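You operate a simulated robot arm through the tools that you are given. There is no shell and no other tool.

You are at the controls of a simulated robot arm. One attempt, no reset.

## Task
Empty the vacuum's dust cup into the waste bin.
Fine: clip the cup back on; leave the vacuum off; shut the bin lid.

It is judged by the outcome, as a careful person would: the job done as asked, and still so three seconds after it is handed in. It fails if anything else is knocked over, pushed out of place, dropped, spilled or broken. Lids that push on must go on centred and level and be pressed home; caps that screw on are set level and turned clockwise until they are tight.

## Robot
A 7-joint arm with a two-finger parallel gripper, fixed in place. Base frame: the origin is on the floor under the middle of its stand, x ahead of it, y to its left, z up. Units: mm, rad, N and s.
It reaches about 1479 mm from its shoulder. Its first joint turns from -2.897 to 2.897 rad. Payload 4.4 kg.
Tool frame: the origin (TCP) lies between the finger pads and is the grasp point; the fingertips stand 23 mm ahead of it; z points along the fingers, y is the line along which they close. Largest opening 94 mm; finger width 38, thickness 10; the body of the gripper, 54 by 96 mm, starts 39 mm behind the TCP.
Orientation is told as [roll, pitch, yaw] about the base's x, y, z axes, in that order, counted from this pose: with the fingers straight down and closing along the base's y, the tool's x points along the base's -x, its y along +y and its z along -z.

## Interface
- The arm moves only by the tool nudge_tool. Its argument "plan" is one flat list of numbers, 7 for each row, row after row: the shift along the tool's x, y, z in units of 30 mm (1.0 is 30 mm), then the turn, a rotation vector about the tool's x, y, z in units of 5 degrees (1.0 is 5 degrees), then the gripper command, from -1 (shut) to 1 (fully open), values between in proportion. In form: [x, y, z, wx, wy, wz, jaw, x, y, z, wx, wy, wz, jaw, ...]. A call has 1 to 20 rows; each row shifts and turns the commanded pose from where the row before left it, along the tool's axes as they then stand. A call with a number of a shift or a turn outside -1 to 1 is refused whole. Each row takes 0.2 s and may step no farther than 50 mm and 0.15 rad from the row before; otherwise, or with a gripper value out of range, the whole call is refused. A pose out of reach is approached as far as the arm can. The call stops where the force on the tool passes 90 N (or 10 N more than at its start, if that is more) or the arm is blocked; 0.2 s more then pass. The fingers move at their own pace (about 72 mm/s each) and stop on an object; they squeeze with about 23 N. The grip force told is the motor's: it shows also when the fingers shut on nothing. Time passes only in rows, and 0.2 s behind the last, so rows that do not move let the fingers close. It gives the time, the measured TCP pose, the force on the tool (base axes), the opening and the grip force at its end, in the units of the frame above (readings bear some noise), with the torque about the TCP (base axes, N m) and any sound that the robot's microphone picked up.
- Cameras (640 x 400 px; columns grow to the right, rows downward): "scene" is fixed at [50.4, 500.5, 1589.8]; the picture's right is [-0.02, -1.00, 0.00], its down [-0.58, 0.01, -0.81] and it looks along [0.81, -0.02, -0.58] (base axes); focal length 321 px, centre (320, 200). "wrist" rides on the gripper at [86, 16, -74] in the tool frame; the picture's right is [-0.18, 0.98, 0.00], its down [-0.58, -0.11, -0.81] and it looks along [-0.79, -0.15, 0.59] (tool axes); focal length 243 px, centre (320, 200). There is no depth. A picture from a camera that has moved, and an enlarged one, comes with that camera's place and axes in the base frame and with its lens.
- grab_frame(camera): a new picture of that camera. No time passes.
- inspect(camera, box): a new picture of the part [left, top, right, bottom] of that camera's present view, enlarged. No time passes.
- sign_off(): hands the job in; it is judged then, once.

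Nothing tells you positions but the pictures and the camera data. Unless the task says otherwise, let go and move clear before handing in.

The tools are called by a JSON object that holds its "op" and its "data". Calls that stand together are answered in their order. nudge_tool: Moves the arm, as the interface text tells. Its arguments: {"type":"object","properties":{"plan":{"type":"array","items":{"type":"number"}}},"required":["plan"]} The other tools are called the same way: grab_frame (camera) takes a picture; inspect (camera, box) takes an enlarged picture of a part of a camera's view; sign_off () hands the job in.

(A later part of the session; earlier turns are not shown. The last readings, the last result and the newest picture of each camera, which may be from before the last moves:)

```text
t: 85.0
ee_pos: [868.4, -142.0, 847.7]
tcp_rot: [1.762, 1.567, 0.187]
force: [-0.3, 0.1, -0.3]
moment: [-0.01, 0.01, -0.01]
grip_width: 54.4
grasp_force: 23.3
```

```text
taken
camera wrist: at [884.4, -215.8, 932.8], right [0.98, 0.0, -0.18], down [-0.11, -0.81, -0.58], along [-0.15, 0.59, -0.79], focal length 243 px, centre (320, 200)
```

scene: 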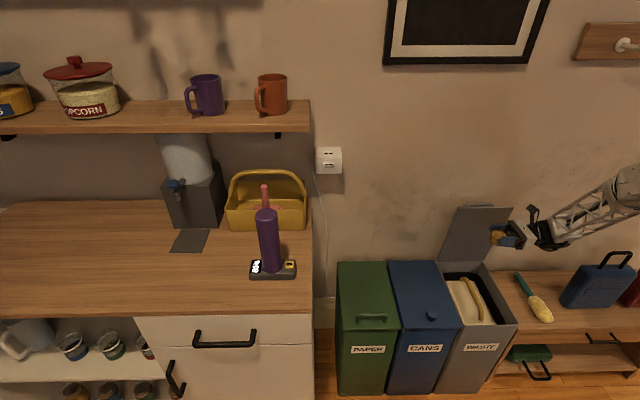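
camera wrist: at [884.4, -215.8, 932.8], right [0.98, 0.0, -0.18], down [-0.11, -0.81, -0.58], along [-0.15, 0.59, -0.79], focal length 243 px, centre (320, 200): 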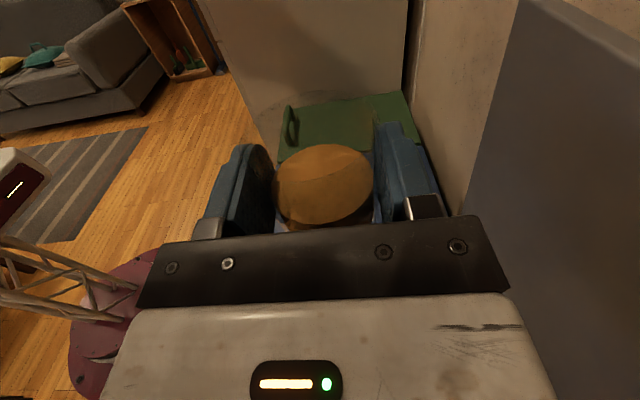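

The cup is above the bin opening. I'll lower it closer to the rim to reduce scatter, checking that the forearm clears the case on the table.

{"op": "nudge_tool", "data": {"plan": [-0.4, 0, 0, 0, 0, 0, -1, -0.7, 0, 0, 0, 0, 0, -1, -0.8, 0, 0, 0, 0, 0, -1, -0.5, 0, 0, 0, 0, 0, -1, -0.3, 0, 0, 0, 0, 0, -1]}}

{"op": "grab_frame", "data": {"camera": "scene"}}

{"op": "inspect", "data": {"camera": "scene", "box": [430, 180, 640, 340]}}

```text
t: 86.2
ee_pos: [869.1, -140.0, 766.9]
tcp_rot: [1.611, 1.569, 0.036]
force: [0.3, -0.2, -0.3]
moment: [0.0, 0.01, 0.01]
grip_width: 54.4
grasp_force: 22.8
```

```text
taken
```

scene: 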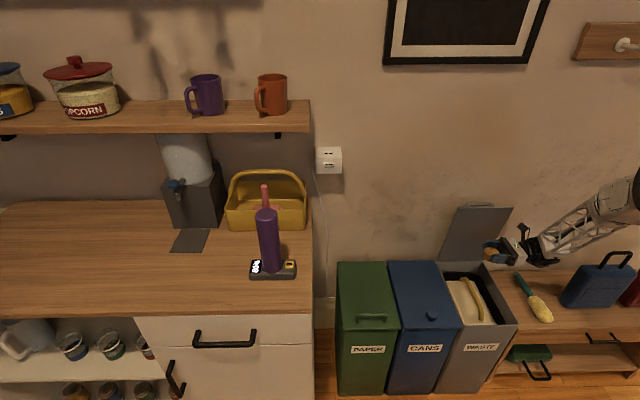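

```text
2.50 times, centred on (535, 260) of scene
camera zoom: at [50.4, 500.5, 1589.8], right [-0.02, -1.0, 0.0], down [-0.58, 0.01, -0.81], along [0.81, -0.02, -0.58], focal length 803 px, centre (-218, 50)
```

zoom: 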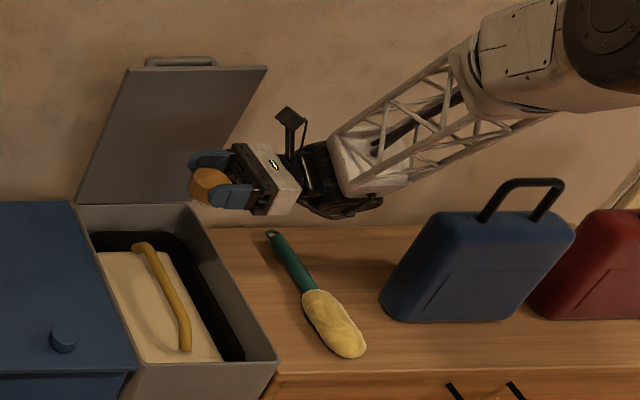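

Clearances look good. I'll go down a little more, then roll the wrist to tip the cup's mouth toward -x and down into the bin.

{"op": "nudge_tool", "data": {"plan": [-0.5, 0, 0, 0, 0, 0, -1, -0.6, 0, 0, 0, 0, 0, -1, -0.2, 0, 0, 0, 0, 0, -1, 0, 0, 0, 0, 0, -0.5, -1, 0, 0, 0, 0, 0, -1, -1, 0, 0, 0, 0, 0, -1, -1, 0, 0, 0, 0, 0, -1, -1, 0, 0, 0, 0, 0, -1, -1, 0, 0, 0, 0, 0, -1, -1, 0, 0, 0, 0, 0, -1, -1]}}

{"op": "inspect", "data": {"camera": "scene", "box": [430, 200, 580, 340]}}

{"op": "grab_frame", "data": {"camera": "wrist"}}

```text
t: 88.4
ee_pos: [869.3, -138.8, 727.9]
tcp_rot: [1.572, 0.998, 0.001]
force: [0.8, -0.1, -0.4]
moment: [-0.03, 0.0, -0.02]
grip_width: 54.0
grasp_force: 23.6
```

```text
2.86 times, centred on (505, 270) of scene
camera zoom: at [50.4, 500.5, 1589.8], right [-0.02, -1.0, 0.0], down [-0.58, 0.01, -0.81], along [0.81, -0.02, -0.58], focal length 918 px, centre (-209, 0)
```

zoom: 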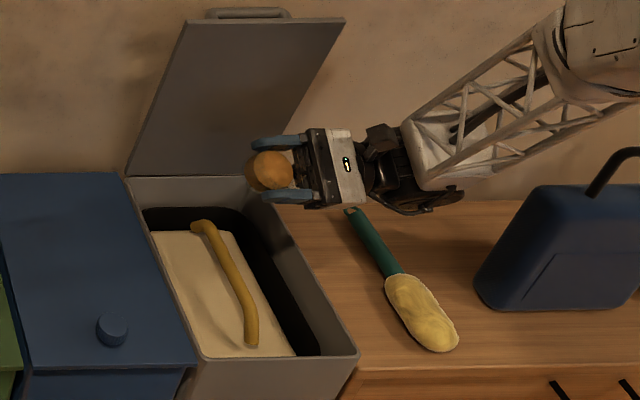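

```text
taken
camera wrist: at [835.4, -214.9, 808.0], right [0.93, 0.0, 0.38], down [0.22, -0.81, -0.55], along [0.3, 0.59, -0.75], focal length 243 px, centre (320, 200)
```

wrist: 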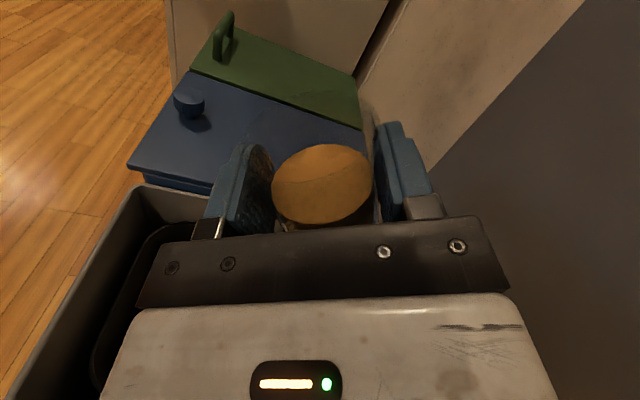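

The cup is tilted about 33° with the dust still in. I'll keep rolling over the bin.

{"op": "nudge_tool", "data": {"plan": [0, 0, 0, 0, 0, -1, -1, 0, 0, 0, 0, 0, -1, -1, 0, 0, 0, 0, 0, -1, -1, 0, 0, 0, 0, 0, -1, -1, 0, 0, 0, 0, 0, -1, -1, 0, 0, 0, 0, 0, -1, -1, 0, 0, 0, 0, 0, -1, -1, 0, 0, 0, 0, 0, -1, -1, 0, 0, 0, 0, 0, -1, -1, 0, 0, 0, 0, 0, -1, -1]}}

{"op": "inspect", "data": {"camera": "scene", "box": [430, 200, 580, 340]}}

{"op": "grab_frame", "data": {"camera": "wrist"}}

```text
t: 90.6
ee_pos: [868.2, -139.6, 727.0]
tcp_rot: [1.572, 0.127, -0.002]
force: [0.5, 0.1, 0.0]
moment: [0.0, -0.05, -0.01]
grip_width: 54.2
grasp_force: 23.0
```

```text
2.86 times, centred on (505, 270) of scene
camera zoom: at [50.4, 500.5, 1589.8], right [-0.02, -1.0, 0.0], down [-0.58, 0.01, -0.81], along [0.81, -0.02, -0.58], focal length 918 px, centre (-209, 0)
```

zoom: 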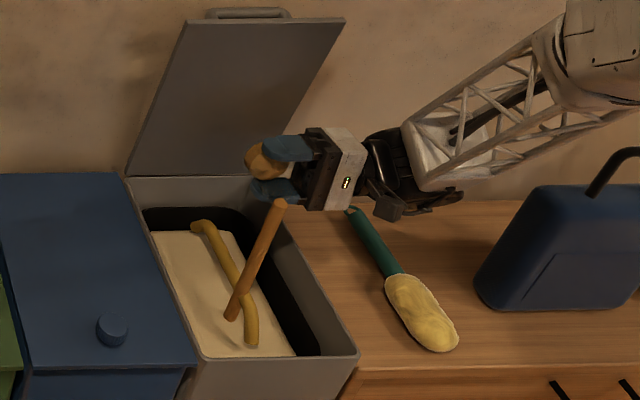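

```text
taken
camera wrist: at [785.0, -214.7, 753.1], right [0.31, 0.0, 0.95], down [0.56, -0.81, -0.18], along [0.77, 0.59, -0.25], focal length 243 px, centre (320, 200)
```

wrist: 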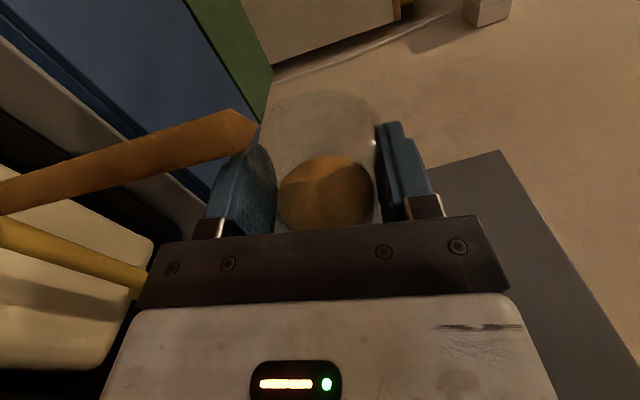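

Dust is streaming into the waste bin. I'll keep rolling to fully invert the cup, with a pause to let it run out.

{"op": "nudge_tool", "data": {"plan": [0, 0, 0, 0, 0, 0, -1, 0, 0, 0, 0, 0, -1, -1, 0, 0, 0, 0, 0, -1, -1, 0, 0, 0, 0, 0, -1, -1, 0, 0, 0, 0, 0, -1, -1, 0, 0, 0, 0, 0, -1, -1, 0, 0, 0, 0, 0, -1, -1, 0, 0, 0, 0, 0, -1, -1, 0, 0, 0, 0, 0, -1, -1]}}

{"op": "inspect", "data": {"camera": "scene", "box": [430, 200, 580, 340]}}

{"op": "grab_frame", "data": {"camera": "wrist"}}

```text
t: 92.6
ee_pos: [869.8, -139.6, 727.4]
tcp_rot: [1.57, -0.573, -0.003]
force: [-0.9, 0.1, -1.2]
moment: [0.0, 0.04, 0.03]
grip_width: 54.4
grasp_force: 23.3
```

```text
2.86 times, centred on (505, 270) of scene
camera zoom: at [50.4, 500.5, 1589.8], right [-0.02, -1.0, 0.0], down [-0.58, 0.01, -0.81], along [0.81, -0.02, -0.58], focal length 918 px, centre (-209, 0)
```

zoom: 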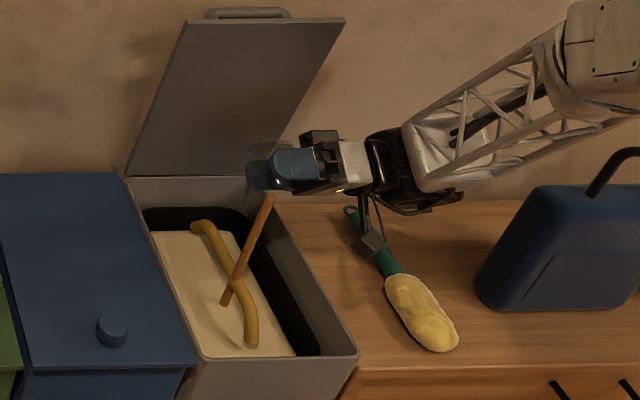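

```text
taken
camera wrist: at [787.3, -215.0, 693.3], right [-0.38, 0.0, 0.93], down [0.55, -0.81, 0.22], along [0.75, 0.59, 0.3], focal length 243 px, centre (320, 200)
```

wrist: 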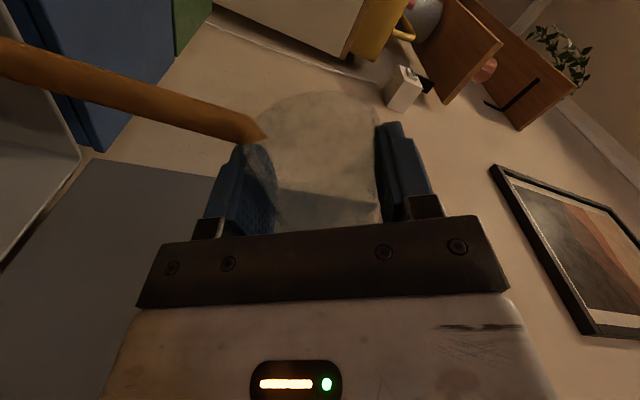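

The cup now looks nearly empty with a thin stream still running. I'll tip it further and hold so the rest falls out.

{"op": "nudge_tool", "data": {"plan": [0, 0, 0, 0, 0, -1, -1, 0, 0, 0, 0, 0, -1, -1, 0, 0, 0, 0, 0, -1, -1, 0, 0, 0, 0, 0, -1, -1, 0, 0, 0, 0, 0, -1, -1, 0, 0, 0, 0, 0, -1, -1, 0, 0, 0, 0, 0, -1, -1, 0, 0, 0, 0, 0, 0, -1, 0, 0, 0, 0, 0, 0, -1, 0, 0, 0, 0, 0, 0, -1, 0, 0, 0, 0, 0, 0, -1, 0, 0, 0, 0, 0, 0, -1]}}

{"op": "inspect", "data": {"camera": "scene", "box": [430, 200, 580, 340]}}

{"op": "grab_frame", "data": {"camera": "wrist"}}

```text
t: 95.2
ee_pos: [869.5, -139.3, 728.6]
tcp_rot: [1.573, -1.183, -0.002]
force: [0.1, 0.1, -1.1]
moment: [-0.03, 0.04, -0.03]
grip_width: 54.4
grasp_force: 22.4
```

```text
2.86 times, centred on (505, 270) of scene
camera zoom: at [50.4, 500.5, 1589.8], right [-0.02, -1.0, 0.0], down [-0.58, 0.01, -0.81], along [0.81, -0.02, -0.58], focal length 918 px, centre (-209, 0)
```

zoom: 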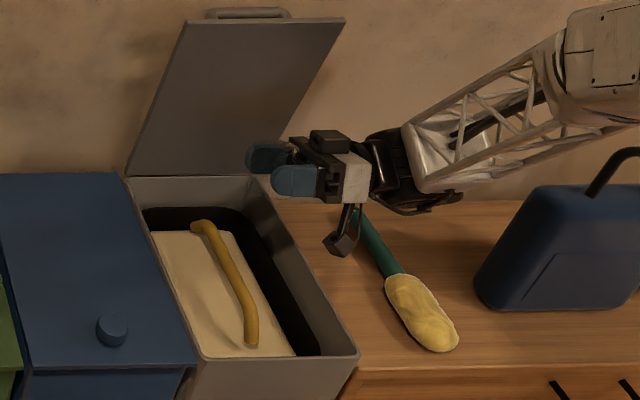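

```text
taken
camera wrist: at [821.0, -214.9, 652.6], right [-0.84, 0.0, 0.54], down [0.32, -0.81, 0.5], along [0.44, 0.59, 0.68], focal length 243 px, centre (320, 200)
```

wrist: 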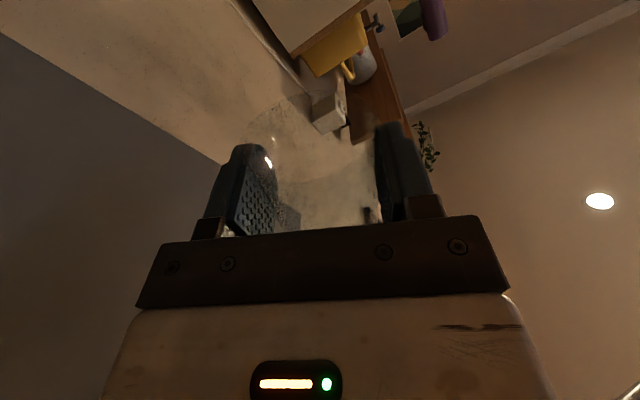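

The stream has stopped. I'll check the cup for any remaining dust.

{"op": "inspect", "data": {"camera": "wrist", "box": [220, 80, 420, 240]}}

{"op": "inspect", "data": {"camera": "scene", "box": [470, 230, 530, 280]}}

{"op": "inspect", "data": {"camera": "scene", "box": [430, 255, 530, 335]}}

```text
2.50 times, centred on (320, 160) of wrist
camera zoom: at [821.0, -214.9, 652.6], right [-0.84, 0.0, 0.54], down [0.32, -0.81, 0.5], along [0.44, 0.59, 0.68], focal length 606 px, centre (320, 300)
```

zoom: 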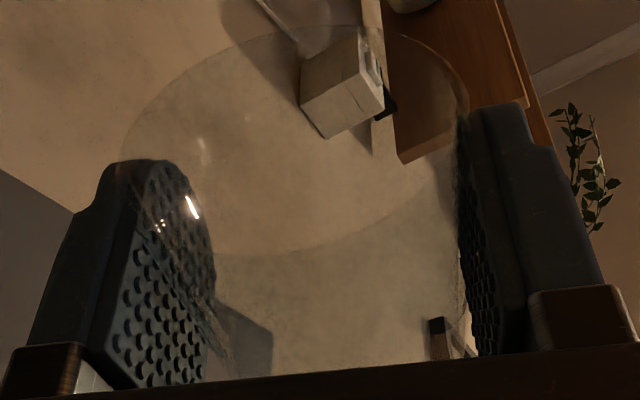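

```text
8.00 times, centred on (500, 255) of scene
camera zoom: at [50.4, 500.5, 1589.8], right [-0.02, -1.0, 0.0], down [-0.58, 0.01, -0.81], along [0.81, -0.02, -0.58], focal length 2569 px, centre (-1120, -240)
```

zoom: 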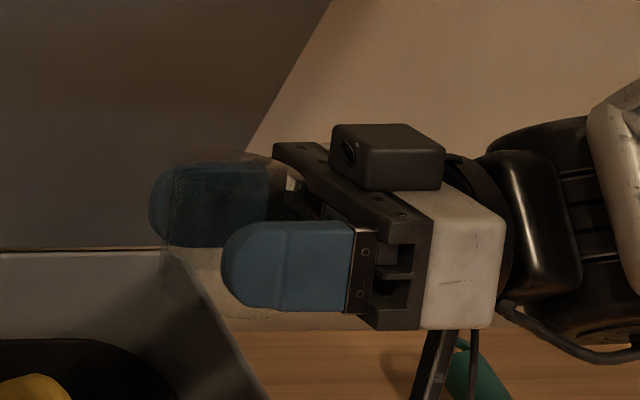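

```text
5.00 times, centred on (480, 295) of scene
camera zoom: at [50.4, 500.5, 1589.8], right [-0.02, -1.0, 0.0], down [-0.58, 0.01, -0.81], along [0.81, -0.02, -0.58], focal length 1606 px, centre (-480, -275)
```

zoom: 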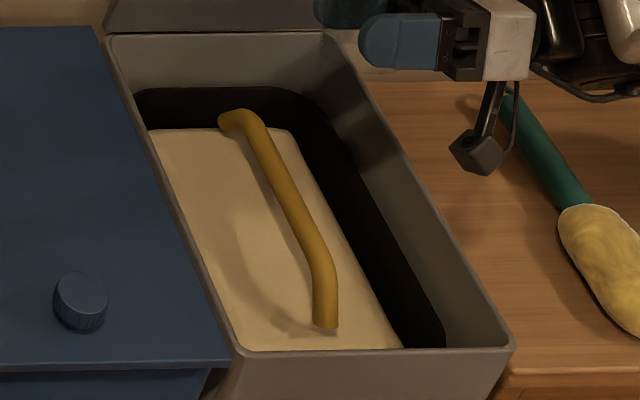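

The cup is empty and there's no spill around the bin. I'll roll back upright along the same path.

{"op": "nudge_tool", "data": {"plan": [0, 0, 0, 0, 0, 1, -1, 0, 0, 0, 0, 0, 1, -1, 0, 0, 0, 0, 0, 1, -1, 0, 0, 0, 0, 0, 1, -1, 0, 0, 0, 0, 0, 1, -1, 0, 0, 0, 0, 0, 1, -1, 0, 0, 0, 0, 0, 1, -1, 0, 0, 0, 0, 0, 1, -1, 0, 0, 0, 0, 0, 1, -1, 0, 0, 0, 0, 0, 1, -1, 0, 0, 0, 0, 0, 1, -1, 0, 0, 0, 0, 0, 1, -1, 0, 0, 0, 0, 0, 1, -1, 0, 0, 0, 0, 0, 1, -1, 0, 0, 0, 0, 0, 1, -1, 0, 0, 0, 0, 0, 1, -1, 0, 0, 0, 0, 0, 1, -1, 0, 0, 0, 0, 0, 1, -1, 0, 0, 0, 0, 0, 1, -1, 0, 0, 0, 0, 0, 1, -1]}}

{"op": "nudge_tool", "data": {"plan": [0, 0, 0, 0, 0, 1, -1, 0, 0, 0, 0, 0, 1, -1, 0, 0, 0, 0, 0, 1, -1, 0, 0, 0, 0, 0, 1, -1, 0, 0, 0, 0, 0, 1, -1, 0, 0, 0, 0, 0, 1, -1, 0, 0, 0, 0, 0, 1, -1, 0, 0, 0, 0, 0, 1, -1, 0, 0, 0, 0, 0, 1, -1, 0, 0, 0, 0, 0, 1, -1, 0, 0, 0, 0, 0, 1, -1, 0, 0, 0, 0, 0, 0.5, -1, 0, 0, 0, 0, 0, 0, -1]}}

{"op": "grab_frame", "data": {"camera": "wrist"}}

{"op": "grab_frame", "data": {"camera": "scene"}}

```text
t: 99.4
ee_pos: [868.3, -141.2, 727.9]
tcp_rot: [1.57, 0.564, 0.0]
force: [0.6, 0.1, 0.0]
moment: [-0.01, -0.01, 0.01]
grip_width: 54.1
grasp_force: 22.8
```

```text
t: 102.2
ee_pos: [869.2, -139.6, 728.4]
tcp_rot: [1.758, 1.567, 0.186]
force: [-0.1, 0.2, -0.3]
moment: [0.0, 0.04, 0.0]
grip_width: 54.2
grasp_force: 22.6
```

```text
taken
camera wrist: at [884.7, -214.7, 813.0], right [0.98, 0.0, -0.18], down [-0.11, -0.81, -0.58], along [-0.15, 0.59, -0.79], focal length 243 px, centre (320, 200)
```

wrist: 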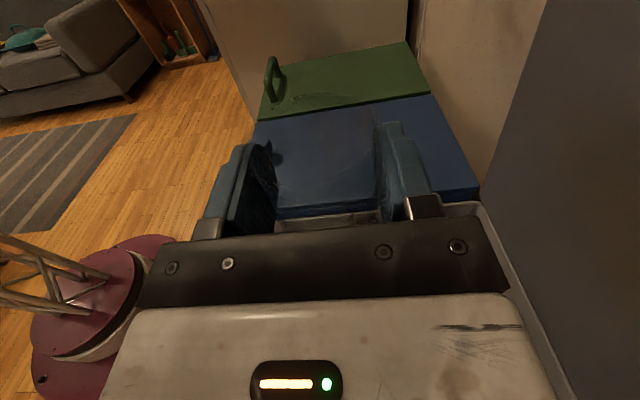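

```text
taken
```

scene: 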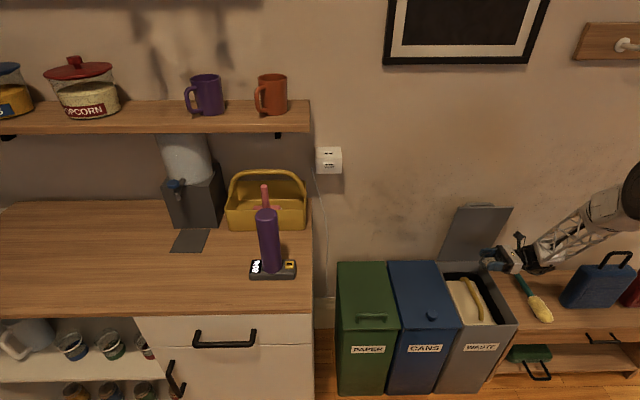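

The cup is empty and upright. I'll lift and carry it back above the vacuum.

{"op": "nudge_tool", "data": {"plan": [0.5, 0, 0, 0, 0, 0, -1, 0.9, 0, 0, 0, 0, 0, -1, 0.9, 0, 0, 0, 0, 0, -1, 0.9, 0, 0, 0, 0, 0, -1, 0.8, 0, 0, 0, 0, 0, -1, 0.454, -0.23, 0.936, 0, 0, 0, -1, 0.454, -0.23, 0.936, 0, 0, 0, -1, 0.454, -0.23, 0.936, 0, 0, 0, -1, 0.454, -0.23, 0.936, 0, 0, 0, -1, 0.454, -0.23, 0.936, 0, 0, 0, -1, 0.454, -0.23, 0.936, 0, 0, 0, -1, 0.454, -0.23, 0.936, 0, 0, 0, -1, 0.454, -0.23, 0.936, 0, 0, 0, -1, 0.454, -0.23, 0.936, 0, 0, 0, -1, 0.454, -0.23, 0.936, 0, 0, 0, -1, 0.454, -0.23, 0.936, 0, 0, 0, -1, 0.454, -0.23, 0.936, 0, 0, 0, -1, 0.454, -0.23, 0.936, 0, 0, 0, -1, 0.454, -0.23, 0.936, 0, 0, 0, -1]}}

{"op": "nudge_tool", "data": {"plan": [0.454, -0.23, 0.936, 0, 0, 0, -1, 0.454, -0.23, 0.936, 0, 0, 0, -1, 0.454, -0.23, 0.936, 0, 0, 0, -1, 0.454, -0.23, 0.936, 0, 0, 0, -1, 0.454, -0.23, 0.936, 0, 0, 0, -1, 0.454, -0.23, 0.936, 0, 0, 0, -1, 0.454, -0.23, 0.936, 0, 0, 0, -1, 0.454, -0.23, 0.936, 0, 0, 0, -1, 0.454, -0.23, 0.936, 0, 0, 0, -1, 0.454, -0.23, 0.936, 0, 0, 0, -1, 0, 0, 0, 0, 0, 0, -1]}}

{"op": "grab_frame", "data": {"camera": "wrist"}}

{"op": "grab_frame", "data": {"camera": "scene"}}

```text
t: 106.2
ee_pos: [772.1, 251.9, 1038.5]
tcp_rot: [1.754, 1.569, 0.18]
force: [0.1, 0.2, -0.3]
moment: [-0.02, -0.02, 0.03]
grip_width: 54.5
grasp_force: 22.2
```

```text
t: 108.6
ee_pos: [701.7, 534.2, 1174.2]
tcp_rot: [1.705, 1.568, 0.135]
force: [-0.8, 0.2, -0.2]
moment: [0.01, -0.04, 0.01]
grip_width: 54.4
grasp_force: 23.2
```

```text
taken
camera wrist: at [718.1, 459.7, 1259.6], right [0.98, 0.0, -0.18], down [-0.11, -0.81, -0.58], along [-0.15, 0.59, -0.79], focal length 243 px, centre (320, 200)
```

wrist: 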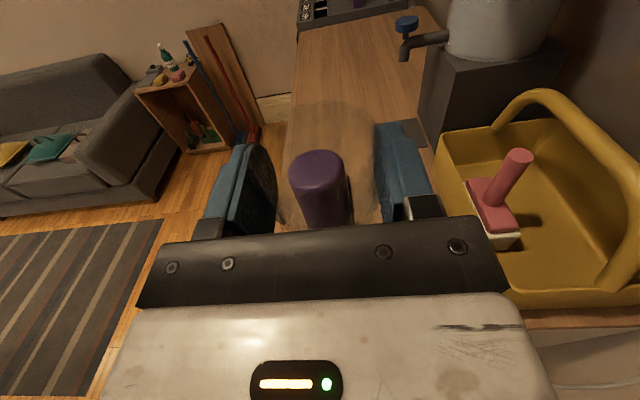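

```text
taken
```

scene: 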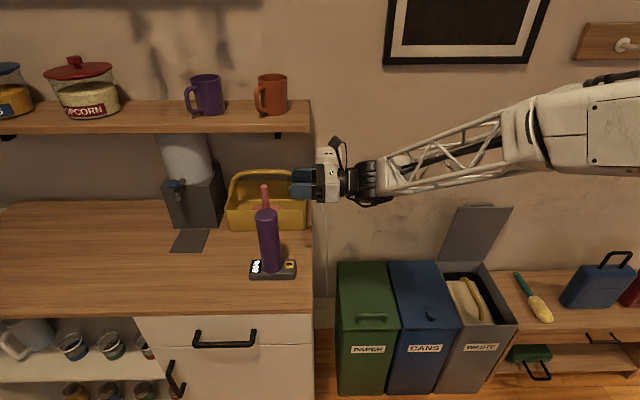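

I'm near the vacuum, with its bare purple top visible through the cup. I'll move over the top of it, staying about 60 mm high, and verify alignment.

{"op": "nudge_tool", "data": {"plan": [0.133, -0.161, 0.697, 0, 0, 0, -1, 0.133, -0.161, 0.697, 0, 0, 0, -1, 0.133, -0.161, 0.697, 0, 0, 0, -1, 0.133, -0.161, 0.697, 0, 0, 0, -1, 0, 0, 0, 0, 0, 0, -1, 0, 0, 0, 0, 0, 0, -1]}}

{"op": "inspect", "data": {"camera": "scene", "box": [240, 150, 320, 250]}}

{"op": "grab_frame", "data": {"camera": "wrist"}}

{"op": "inspect", "data": {"camera": "wrist", "box": [230, 80, 430, 240]}}

```text
t: 110.0
ee_pos: [685.3, 618.3, 1190.3]
tcp_rot: [1.736, 1.567, 0.162]
force: [-0.5, 1.0, 0.2]
moment: [0.01, 0.0, -0.05]
grip_width: 54.3
grasp_force: 22.9
```

```text
4.00 times, centred on (280, 200) of scene
camera zoom: at [50.4, 500.5, 1589.8], right [-0.02, -1.0, 0.0], down [-0.58, 0.01, -0.81], along [0.81, -0.02, -0.58], focal length 1285 px, centre (480, 200)
```

zoom: 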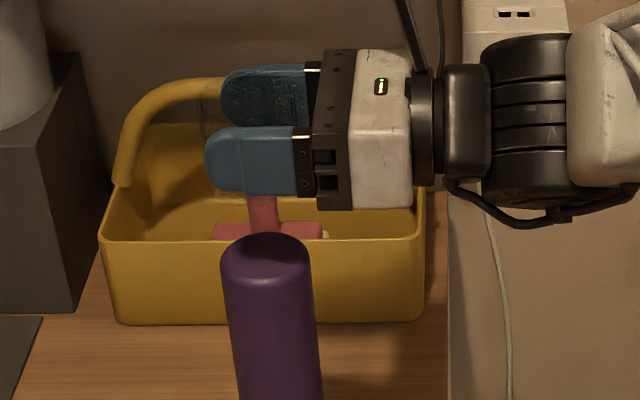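

```text
taken
camera wrist: at [700.1, 543.7, 1275.2], right [0.98, 0.0, -0.18], down [-0.11, -0.81, -0.58], along [-0.15, 0.59, -0.79], focal length 243 px, centre (320, 200)
```

wrist: 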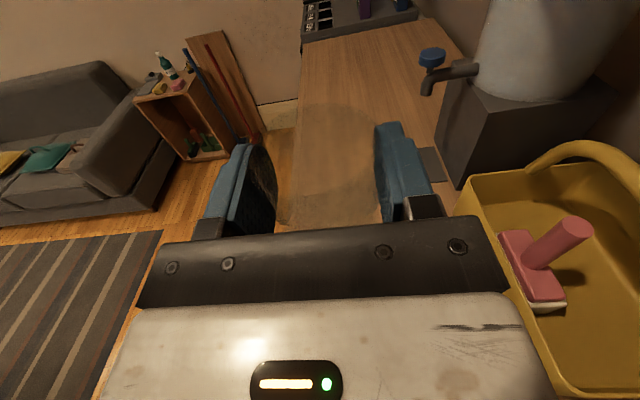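

```text
2.50 times, centred on (330, 160) of wrist
camera zoom: at [700.1, 543.7, 1275.2], right [0.98, 0.0, -0.18], down [-0.11, -0.81, -0.58], along [-0.15, 0.59, -0.79], focal length 606 px, centre (295, 300)
```

zoom: 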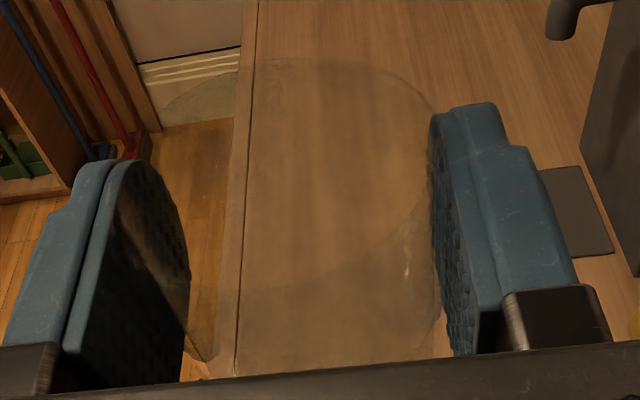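

I'll zoom with the same framing as when I first lifted the cup, to check it hasn't shifted in the grip, and re-read the pose.

{"op": "nudge_tool", "data": {"plan": [0, 0, 0, 0, 0, 0, -1]}}

{"op": "inspect", "data": {"camera": "wrist", "box": [240, 70, 420, 240]}}

{"op": "inspect", "data": {"camera": "scene", "box": [250, 155, 310, 215]}}

```text
t: 110.4
ee_pos: [684.5, 618.1, 1189.7]
tcp_rot: [1.73, 1.567, 0.156]
force: [-0.3, -0.3, -0.2]
moment: [0.0, 0.01, 0.01]
grip_width: 54.0
grasp_force: 23.0
```

```text
2.35 times, centred on (330, 155) of wrist
camera zoom: at [700.1, 543.6, 1275.1], right [0.98, 0.0, -0.18], down [-0.11, -0.81, -0.58], along [-0.15, 0.59, -0.79], focal length 571 px, centre (296, 306)
```

zoom: 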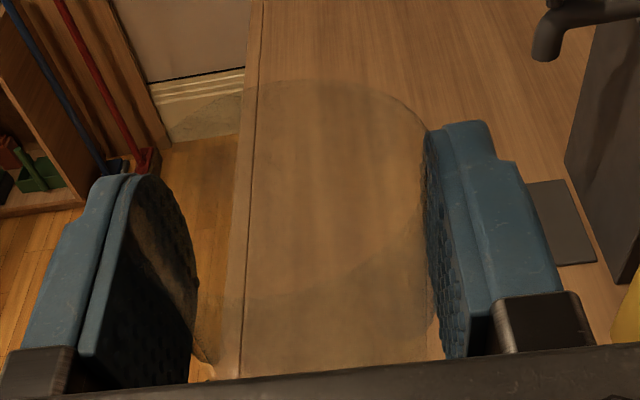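

```text
6.67 times, centred on (280, 185) of scene
camera zoom: at [50.4, 500.5, 1589.8], right [-0.02, -1.0, 0.0], down [-0.58, 0.01, -0.81], along [0.81, -0.02, -0.58], focal length 2141 px, centre (587, 300)
```

zoom: 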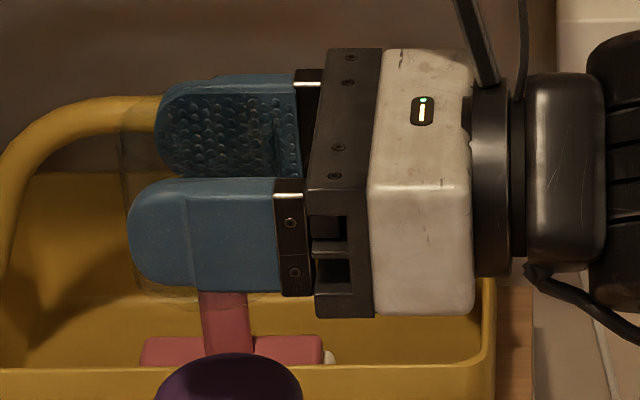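

The rim appears about 7 mm lower relative to the fingers than before, so the cup has slid a little in the grip. I'll measure this more carefully.

{"op": "inspect", "data": {"camera": "scene", "box": [255, 160, 295, 205]}}

{"op": "inspect", "data": {"camera": "wrist", "box": [270, 90, 390, 150]}}

{"op": "inspect", "data": {"camera": "wrist", "box": [250, 150, 390, 240]}}

```text
8.89 times, centred on (275, 182) of scene
camera zoom: at [50.4, 500.5, 1589.8], right [-0.02, -1.0, 0.0], down [-0.58, 0.01, -0.81], along [0.81, -0.02, -0.58], focal length 2855 px, centre (720, 356)
```

zoom: 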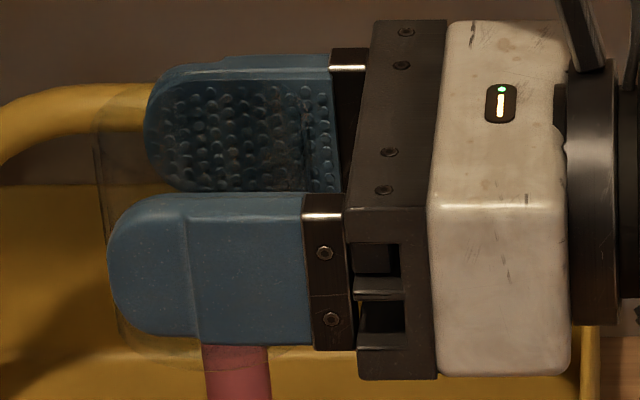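

```text
5.33 times, centred on (330, 120) of wrist
camera zoom: at [700.1, 543.6, 1275.1], right [0.98, 0.0, -0.18], down [-0.11, -0.81, -0.58], along [-0.15, 0.59, -0.79], focal length 1294 px, centre (267, 627)
```

zoom: 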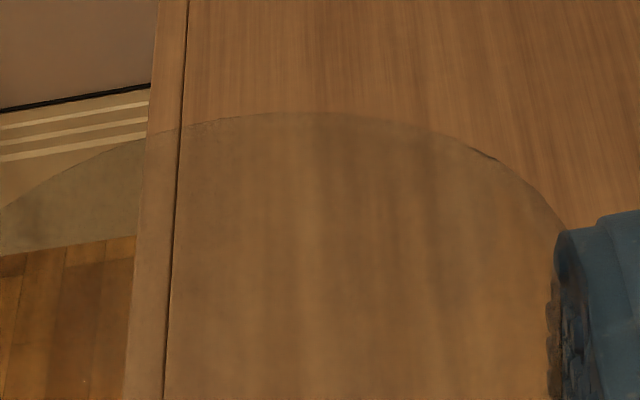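

```text
4.44 times, centred on (320, 195) of wrist
camera zoom: at [700.1, 543.6, 1275.1], right [0.98, 0.0, -0.18], down [-0.11, -0.81, -0.58], along [-0.15, 0.59, -0.79], focal length 1078 px, centre (320, 222)
```

zoom: 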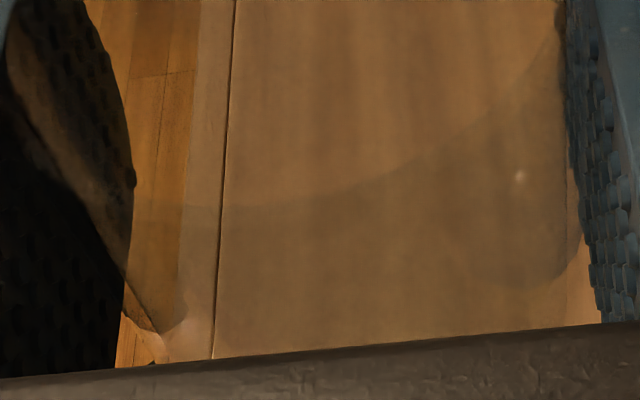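

The cup has slid down about 7 mm relative to the pads while being carried. I'll wait briefly to see whether it's still creeping before I lower it.

{"op": "nudge_tool", "data": {"plan": [0, 0.07, 0, 0, 0, 0, -1, 0, 0, 0, 0, 0, 0, -1, 0, 0, 0, 0, 0, 0, -1, 0, 0, 0, 0, 0, 0, -1, 0, 0, 0, 0, 0, 0, -1]}}

{"op": "inspect", "data": {"camera": "wrist", "box": [270, 90, 390, 150]}}

{"op": "inspect", "data": {"camera": "scene", "box": [255, 160, 295, 205]}}

```text
t: 111.6
ee_pos: [686.1, 618.3, 1189.2]
tcp_rot: [1.728, 1.567, 0.158]
force: [-0.4, -0.2, 0.4]
moment: [-0.01, 0.02, -0.01]
grip_width: 54.1
grasp_force: 23.3
```

```text
5.33 times, centred on (330, 120) of wrist
camera zoom: at [701.8, 543.3, 1275.0], right [0.98, 0.0, -0.18], down [-0.11, -0.81, -0.58], along [-0.15, 0.59, -0.79], focal length 1294 px, centre (267, 627)
```

zoom: 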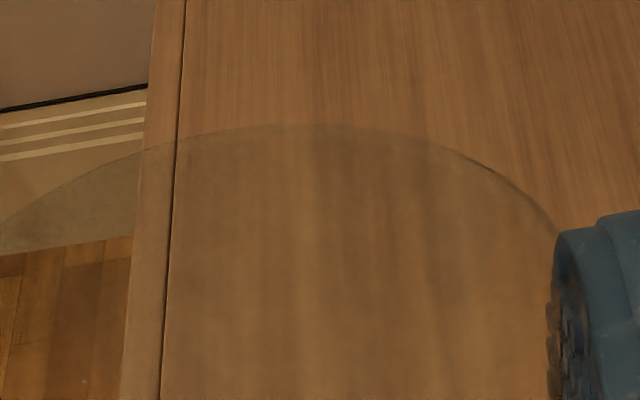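

```text
8.89 times, centred on (275, 182) of scene
camera zoom: at [50.4, 500.5, 1589.8], right [-0.02, -1.0, 0.0], down [-0.58, 0.01, -0.81], along [0.81, -0.02, -0.58], focal length 2855 px, centre (720, 356)
```

zoom: 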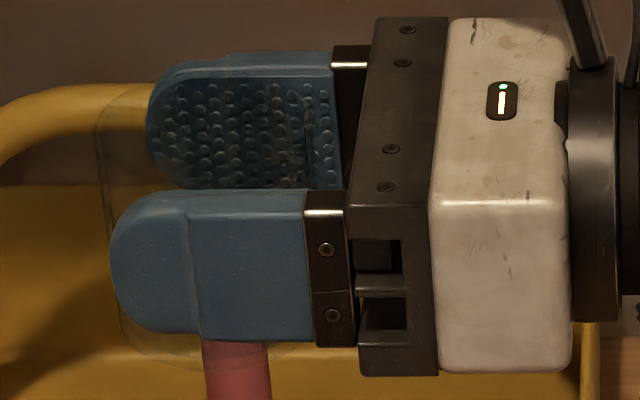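

It's creeping down slowly, about 1 mm/s, so I'll act promptly: correct x back to 682.4 and lower to just above contact.

{"op": "nudge_tool", "data": {"plan": [-0.4, -0.123, 0, 0, 0, 0, -1, -0.5, 0, 0, 0, 0, 0, -1, -0.4, 0, 0, 0, 0, 0, -1]}}

{"op": "inspect", "data": {"camera": "scene", "box": [245, 170, 305, 230]}}

{"op": "inspect", "data": {"camera": "wrist", "box": [240, 70, 420, 240]}}

```text
t: 112.4
ee_pos: [682.2, 618.1, 1150.9]
tcp_rot: [1.718, 1.567, 0.145]
force: [-1.0, 0.7, 0.1]
moment: [0.02, 0.0, -0.01]
grip_width: 54.2
grasp_force: 23.2
```

```text
6.67 times, centred on (275, 200) of scene
camera zoom: at [50.4, 500.5, 1589.8], right [-0.02, -1.0, 0.0], down [-0.58, 0.01, -0.81], along [0.81, -0.02, -0.58], focal length 2141 px, centre (620, 200)
```

zoom: 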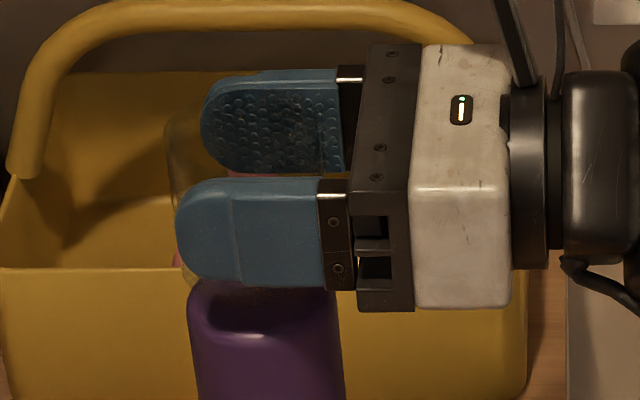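

```text
2.35 times, centred on (330, 155) of wrist
camera zoom: at [698.2, 543.2, 1236.1], right [0.98, 0.0, -0.18], down [-0.11, -0.81, -0.58], along [-0.14, 0.59, -0.79], focal length 571 px, centre (296, 306)
```

zoom: 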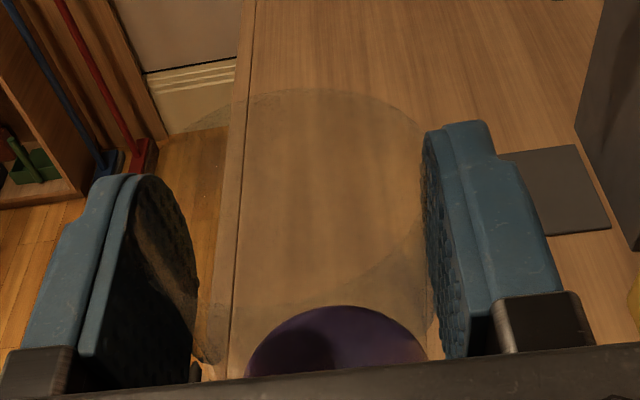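

Aligned over the body within about a millimetre, roughly 12 mm above it. I'll lower gently and watch for contact and the snap.

{"op": "nudge_tool", "data": {"plan": [-0.2, 0, 0, 0, 0, 0, -1, -0.1, 0, 0, 0, 0, 0, -1]}}

{"op": "inspect", "data": {"camera": "scene", "box": [250, 180, 300, 230]}}

{"op": "inspect", "data": {"camera": "wrist", "box": [240, 70, 420, 240]}}

```text
t: 113.0
ee_pos: [682.7, 618.0, 1141.3]
tcp_rot: [1.677, 1.567, 0.104]
force: [0.1, 0.3, -1.0]
moment: [0.02, 0.02, -0.03]
grip_width: 54.3
grasp_force: 23.2
```

```text
8.00 times, centred on (275, 205) of scene
camera zoom: at [50.4, 500.5, 1589.8], right [-0.02, -1.0, 0.0], down [-0.58, 0.01, -0.81], along [0.81, -0.02, -0.58], focal length 2569 px, centre (680, 160)
```

zoom: 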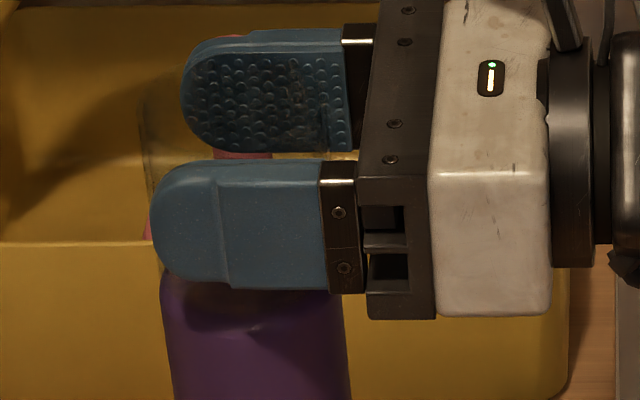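

```text
2.35 times, centred on (330, 155) of wrist
camera zoom: at [698.1, 543.2, 1226.8], right [0.98, 0.0, -0.18], down [-0.11, -0.81, -0.58], along [-0.15, 0.59, -0.79], focal length 571 px, centre (296, 306)
```

zoom: 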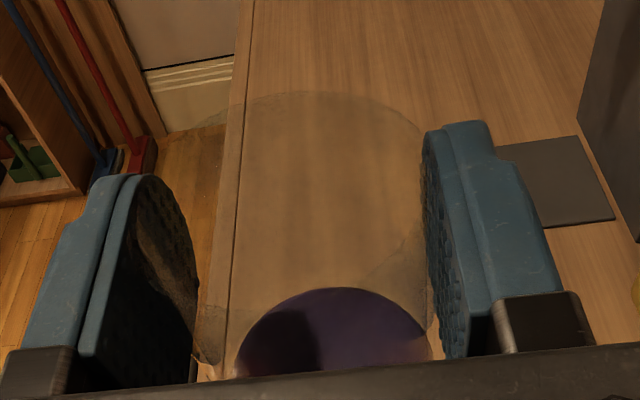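

{"op": "nudge_tool", "data": {"plan": [-0.05, 0, 0, 0, 0, 0, -1, -0.05, 0, 0, 0, 0, 0, -1]}}

{"op": "nudge_tool", "data": {"plan": [-0.05, 0, 0, 0, 0, 0, -1, -0.05, 0, 0, 0, 0, 0, -1]}}

{"op": "inspect", "data": {"camera": "scene", "box": [250, 180, 300, 230]}}

{"op": "inspect", "data": {"camera": "wrist", "box": [240, 70, 420, 240]}}

```text
t: 113.6
ee_pos: [683.4, 618.3, 1139.7]
tcp_rot: [1.871, 1.568, 0.299]
force: [-0.3, 1.9, 5.2]
moment: [-0.17, 0.34, -0.03]
grip_width: 54.4
grasp_force: 22.4
heard: snap
```

```text
t: 114.2
ee_pos: [684.1, 618.1, 1137.4]
tcp_rot: [1.953, 1.566, 0.383]
force: [4.9, 7.9, 20.8]
moment: [0.21, -0.4, -0.02]
grip_width: 54.4
grasp_force: 23.3
```

```text
8.00 times, centred on (275, 205) of scene
camera zoom: at [50.4, 500.5, 1589.8], right [-0.02, -1.0, 0.0], down [-0.58, 0.01, -0.81], along [0.81, -0.02, -0.58], focal length 2569 px, centre (680, 160)
```

zoom: 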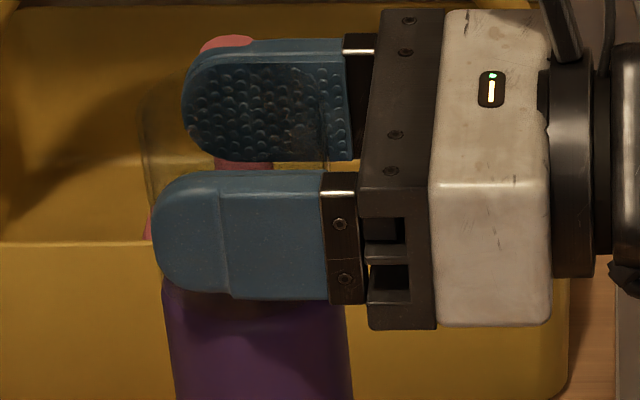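

```text
2.35 times, centred on (330, 155) of wrist
camera zoom: at [697.8, 543.0, 1223.1], right [0.98, 0.0, -0.18], down [-0.11, -0.8, -0.58], along [-0.14, 0.59, -0.79], focal length 571 px, centre (296, 306)
```

zoom: 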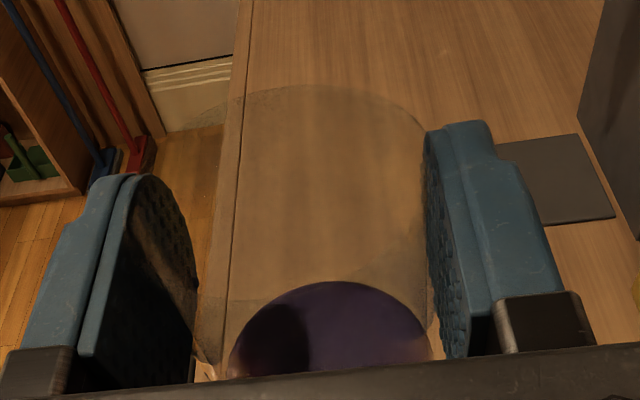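

I heard the snap as the cup met the body, and pressing gave about 20 N of resistance, so it's seated. I'll ease the pressure slightly and open the fingers.

{"op": "nudge_tool", "data": {"plan": [0.03, 0, 0, 0, 0, 0, -1, 0, 0, 0, 0, 0, 0, 0.2, 0, 0, 0, 0, 0, 0, 0.4, 0, 0, 0, 0, 0, 0, 0.8, 0, 0, 0, 0, 0, 0, 1, 0, 0, 0, 0, 0, 0, 1]}}

{"op": "inspect", "data": {"camera": "scene", "box": [250, 180, 300, 230]}}

{"op": "grab_frame", "data": {"camera": "wrist"}}

```text
t: 115.6
ee_pos: [681.7, 617.3, 1136.7]
tcp_rot: [1.719, 1.567, 0.147]
force: [0.9, -0.6, 0.1]
moment: [0.01, 0.01, 0.01]
grip_width: 93.8
grasp_force: 0.1
```

```text
8.00 times, centred on (275, 205) of scene
camera zoom: at [50.4, 500.5, 1589.8], right [-0.02, -1.0, 0.0], down [-0.58, 0.01, -0.81], along [0.81, -0.02, -0.58], focal length 2569 px, centre (680, 160)
```

zoom: 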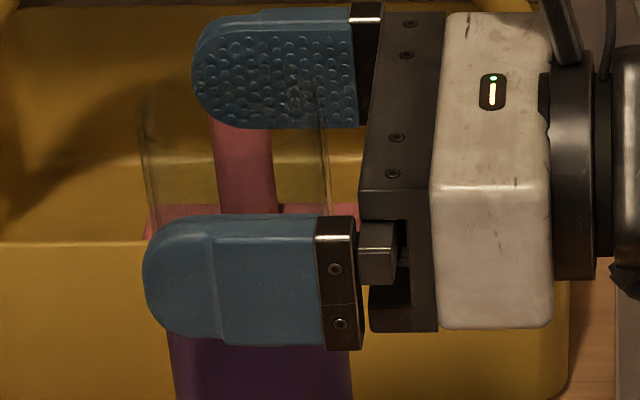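

```text
taken
camera wrist: at [698.0, 542.9, 1222.0], right [0.98, 0.0, -0.18], down [-0.11, -0.81, -0.58], along [-0.15, 0.59, -0.79], focal length 243 px, centre (320, 200)
```

wrist: 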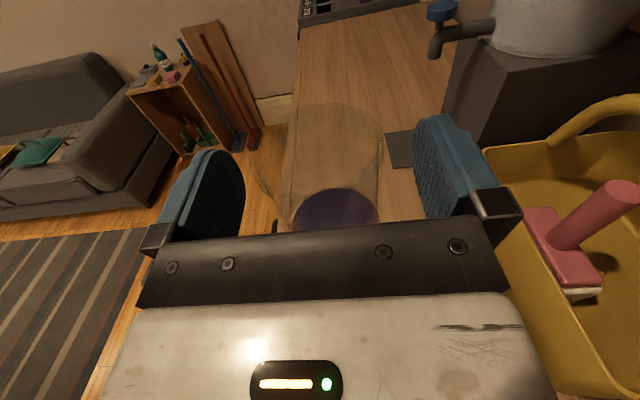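

Fingers are open and the cup is standing on the body. I'll back straight out along -y and check that it's level and home.

{"op": "nudge_tool", "data": {"plan": [0, 0, -0.4, 0, 0, 0, 1, 0, 0, -0.7, 0, 0, 0, 1, 0, 0, -0.8, 0, 0, 0, 1, 0, 0, -0.8, 0, 0, 0, 1, 0, 0, -0.8, 0, 0, 0, 1, 0, 0, -0.8, 0, 0, 0, 1]}}

{"op": "inspect", "data": {"camera": "scene", "box": [245, 175, 295, 225]}}

{"op": "inspect", "data": {"camera": "scene", "box": [250, 180, 285, 215]}}

{"op": "inspect", "data": {"camera": "wrist", "box": [265, 0, 375, 110]}}

{"op": "grab_frame", "data": {"camera": "scene"}}

```text
t: 117.0
ee_pos: [681.2, 487.5, 1138.1]
tcp_rot: [1.723, 1.567, 0.151]
force: [0.6, 0.2, 0.6]
moment: [-0.06, -0.01, -0.03]
grip_width: 94.0
grasp_force: 0.1
```

```text
8.00 times, centred on (270, 200) of scene
camera zoom: at [50.4, 500.5, 1589.8], right [-0.02, -1.0, 0.0], down [-0.58, 0.01, -0.81], along [0.81, -0.02, -0.58], focal length 2569 px, centre (720, 200)
```

zoom: 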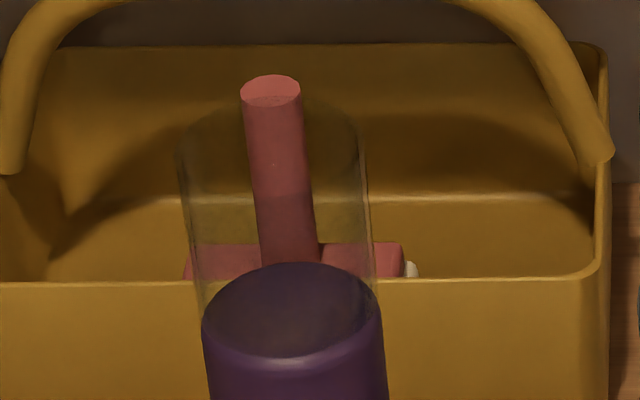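

```text
11.43 times, centred on (268, 198) of scene
camera zoom: at [50.4, 500.5, 1589.8], right [-0.02, -1.0, 0.0], down [-0.58, 0.01, -0.81], along [0.81, -0.02, -0.58], focal length 3670 px, centre (920, 229)
```

zoom: 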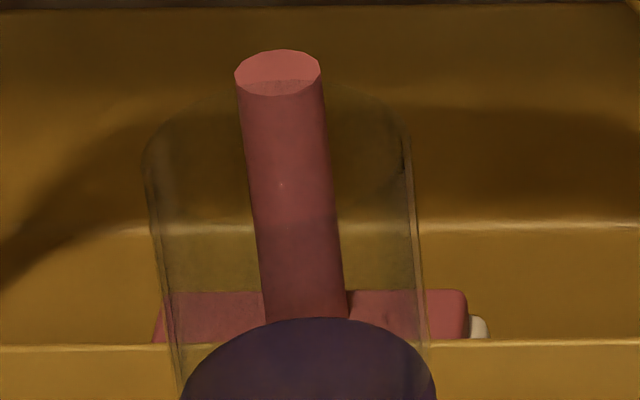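

```text
3.64 times, centred on (320, 55) of wrist
camera zoom: at [697.4, 413.6, 1222.3], right [0.98, 0.0, -0.18], down [-0.11, -0.81, -0.58], along [-0.15, 0.59, -0.79], focal length 882 px, centre (320, 727)
```

zoom: 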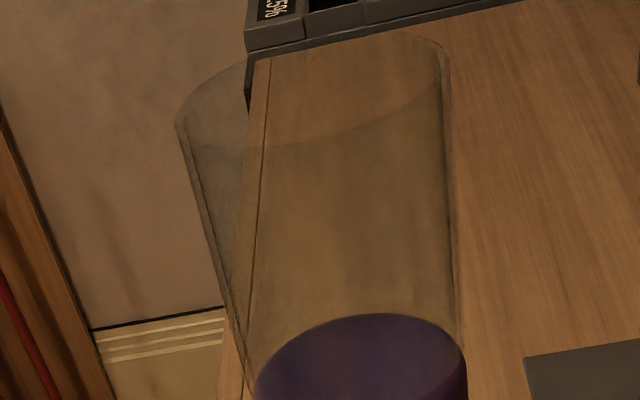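

```text
taken
```

scene: 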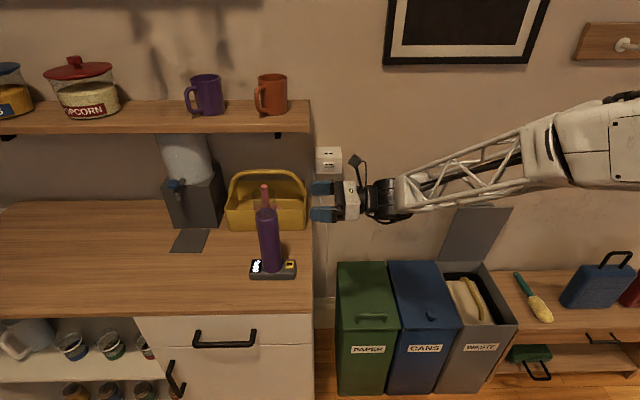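

The cup sits level, matching its original position to within about a millimetre, and the vacuum remains docked. I'll double-check the display and dock, then head back to close the bin lid.

{"op": "inspect", "data": {"camera": "scene", "box": [240, 180, 320, 290]}}

{"op": "nudge_tool", "data": {"plan": [-0.1, 0.155, -0.955, 0, 0, 0, 1, -0.271, 0.155, -0.955, 0, 0, 0, 1, -0.271, 0.155, -0.955, 0, 0, 0, 1, -0.271, 0.155, -0.955, 0, 0, 0, 1, -0.271, 0.155, -0.955, 0, 0, 0, 1, -0.271, 0.155, -0.955, 0, 0, 0, 1, -0.271, 0.155, -0.955, 0, 0, 0, 1, -0.271, 0.155, -0.955, 0, 0, 0, 1, -0.271, 0.155, -0.955, 0, 0, 0, 1, -0.271, 0.155, -0.955, 0, 0, 0, 1, -0.271, 0.155, -0.955, 0, 0, 0, 1, -0.271, 0.155, -0.955, 0, 0, 0, 1, -0.271, 0.155, -0.955, 0, 0, 0, 1, -0.271, 0.155, -0.955, 0, 0, 0, 1, -0.271, 0.155, -0.955, 0, 0, 0, 1, -0.271, 0.155, -0.955, 0, 0, 0, 1, -0.271, 0.155, -0.955, 0, 0, 0, 1]}}

{"op": "nudge_tool", "data": {"plan": [0, 0, 0, 0, 0, -1, 1, 0, 0, 0, 0, 0, -1, 1, 0, 0, 0, 0, 0, -1, 1, 0, 0, 0, 0, 0, -1, 1, 0, 0, 0, 0, 0, -1, 1, 0, 0, 0, 0, 0, -1, 1, 0, 0, 0, 0, 0, -1, 1, 0, 0, 0, 0, 0, -1, 1, 0, 0, 0, 0, 0, -1, 1, 0, 0, 0, 0, 0, -1, 1, 0, 0, 0, 0, 0, -1, 1, 0, 0, 0, 0, 0, -1, 1, 0, 0, 0, 0, 0, -1, 1, 0, 0, 0, 0, 0, -1, 1, 0, 0, 0, 0, 0, -1, 1, 0, 0, 0, 0, 0, -1, 1, 0, 0, 0, 0, 0, -1, 1, 0, 0, 0, 0, 0, -1, 1]}}

{"op": "nudge_tool", "data": {"plan": [0, 0, 0, 0, 0, -1, 1, 0, 0, 0, 0, 0, -1, 1, 0, 0, 0, 0, 0, -1, 1, 0, 0, 0, 0, 0, -1, 1, 0, 0, 0, 0, 0, -1, 1, 0, 0, 0, 0, 0, -1, 1, 0, 0, 0, 0, 0, -1, 1, 0, 0, 0, 0, 0, -1, 1, 0, 0, 0, 0, 0, -1, 1, 0, 0, 0, 0, 0, -1, 1, 0, 0, 0, 0, 0, -1, 1, 0, 0, 0, 0, 0, -1, 1, 0, 0, 0, 0, 0, -1, 1, 0, 0, 0, 0, 0, -1, 1, 0, 0, 0, 0, 0, -1, 1, 0, 0, 0, 0, 0, -1, 1, 0, 0, 0, 0, 0, -1, 1, 0, 0, 0, 0, 0, -1, 1]}}

```text
3.64 times, centred on (280, 235) of scene
camera zoom: at [50.4, 500.5, 1589.8], right [-0.02, -1.0, 0.0], down [-0.58, 0.01, -0.81], along [0.81, -0.02, -0.58], focal length 1168 px, centre (466, 73)
```

zoom: 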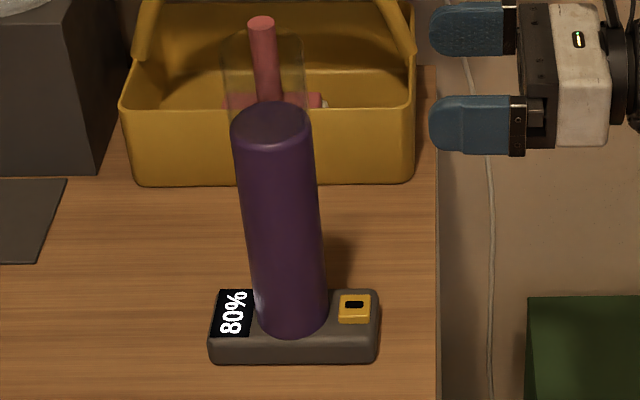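

```text
t: 120.6
ee_pos: [764.7, 3.6, 1005.3]
tcp_rot: [1.692, 1.567, 0.118]
force: [-0.9, -0.3, -0.2]
moment: [-0.02, -0.03, 0.01]
grip_width: 93.8
grasp_force: 0.1
```

```text
t: 124.4
ee_pos: [761.4, 2.6, 1005.8]
tcp_rot: [1.572, -0.005, -0.002]
force: [-0.1, -0.2, 0.4]
moment: [-0.04, 0.02, -0.03]
grip_width: 93.9
grasp_force: 0.1
```

```text
t: 128.2
ee_pos: [762.0, 2.4, 1003.5]
tcp_rot: [-1.708, -1.567, -3.006]
force: [0.4, 0.3, -0.1]
moment: [0.03, 0.0, 0.04]
grip_width: 93.9
grasp_force: 0.1
```

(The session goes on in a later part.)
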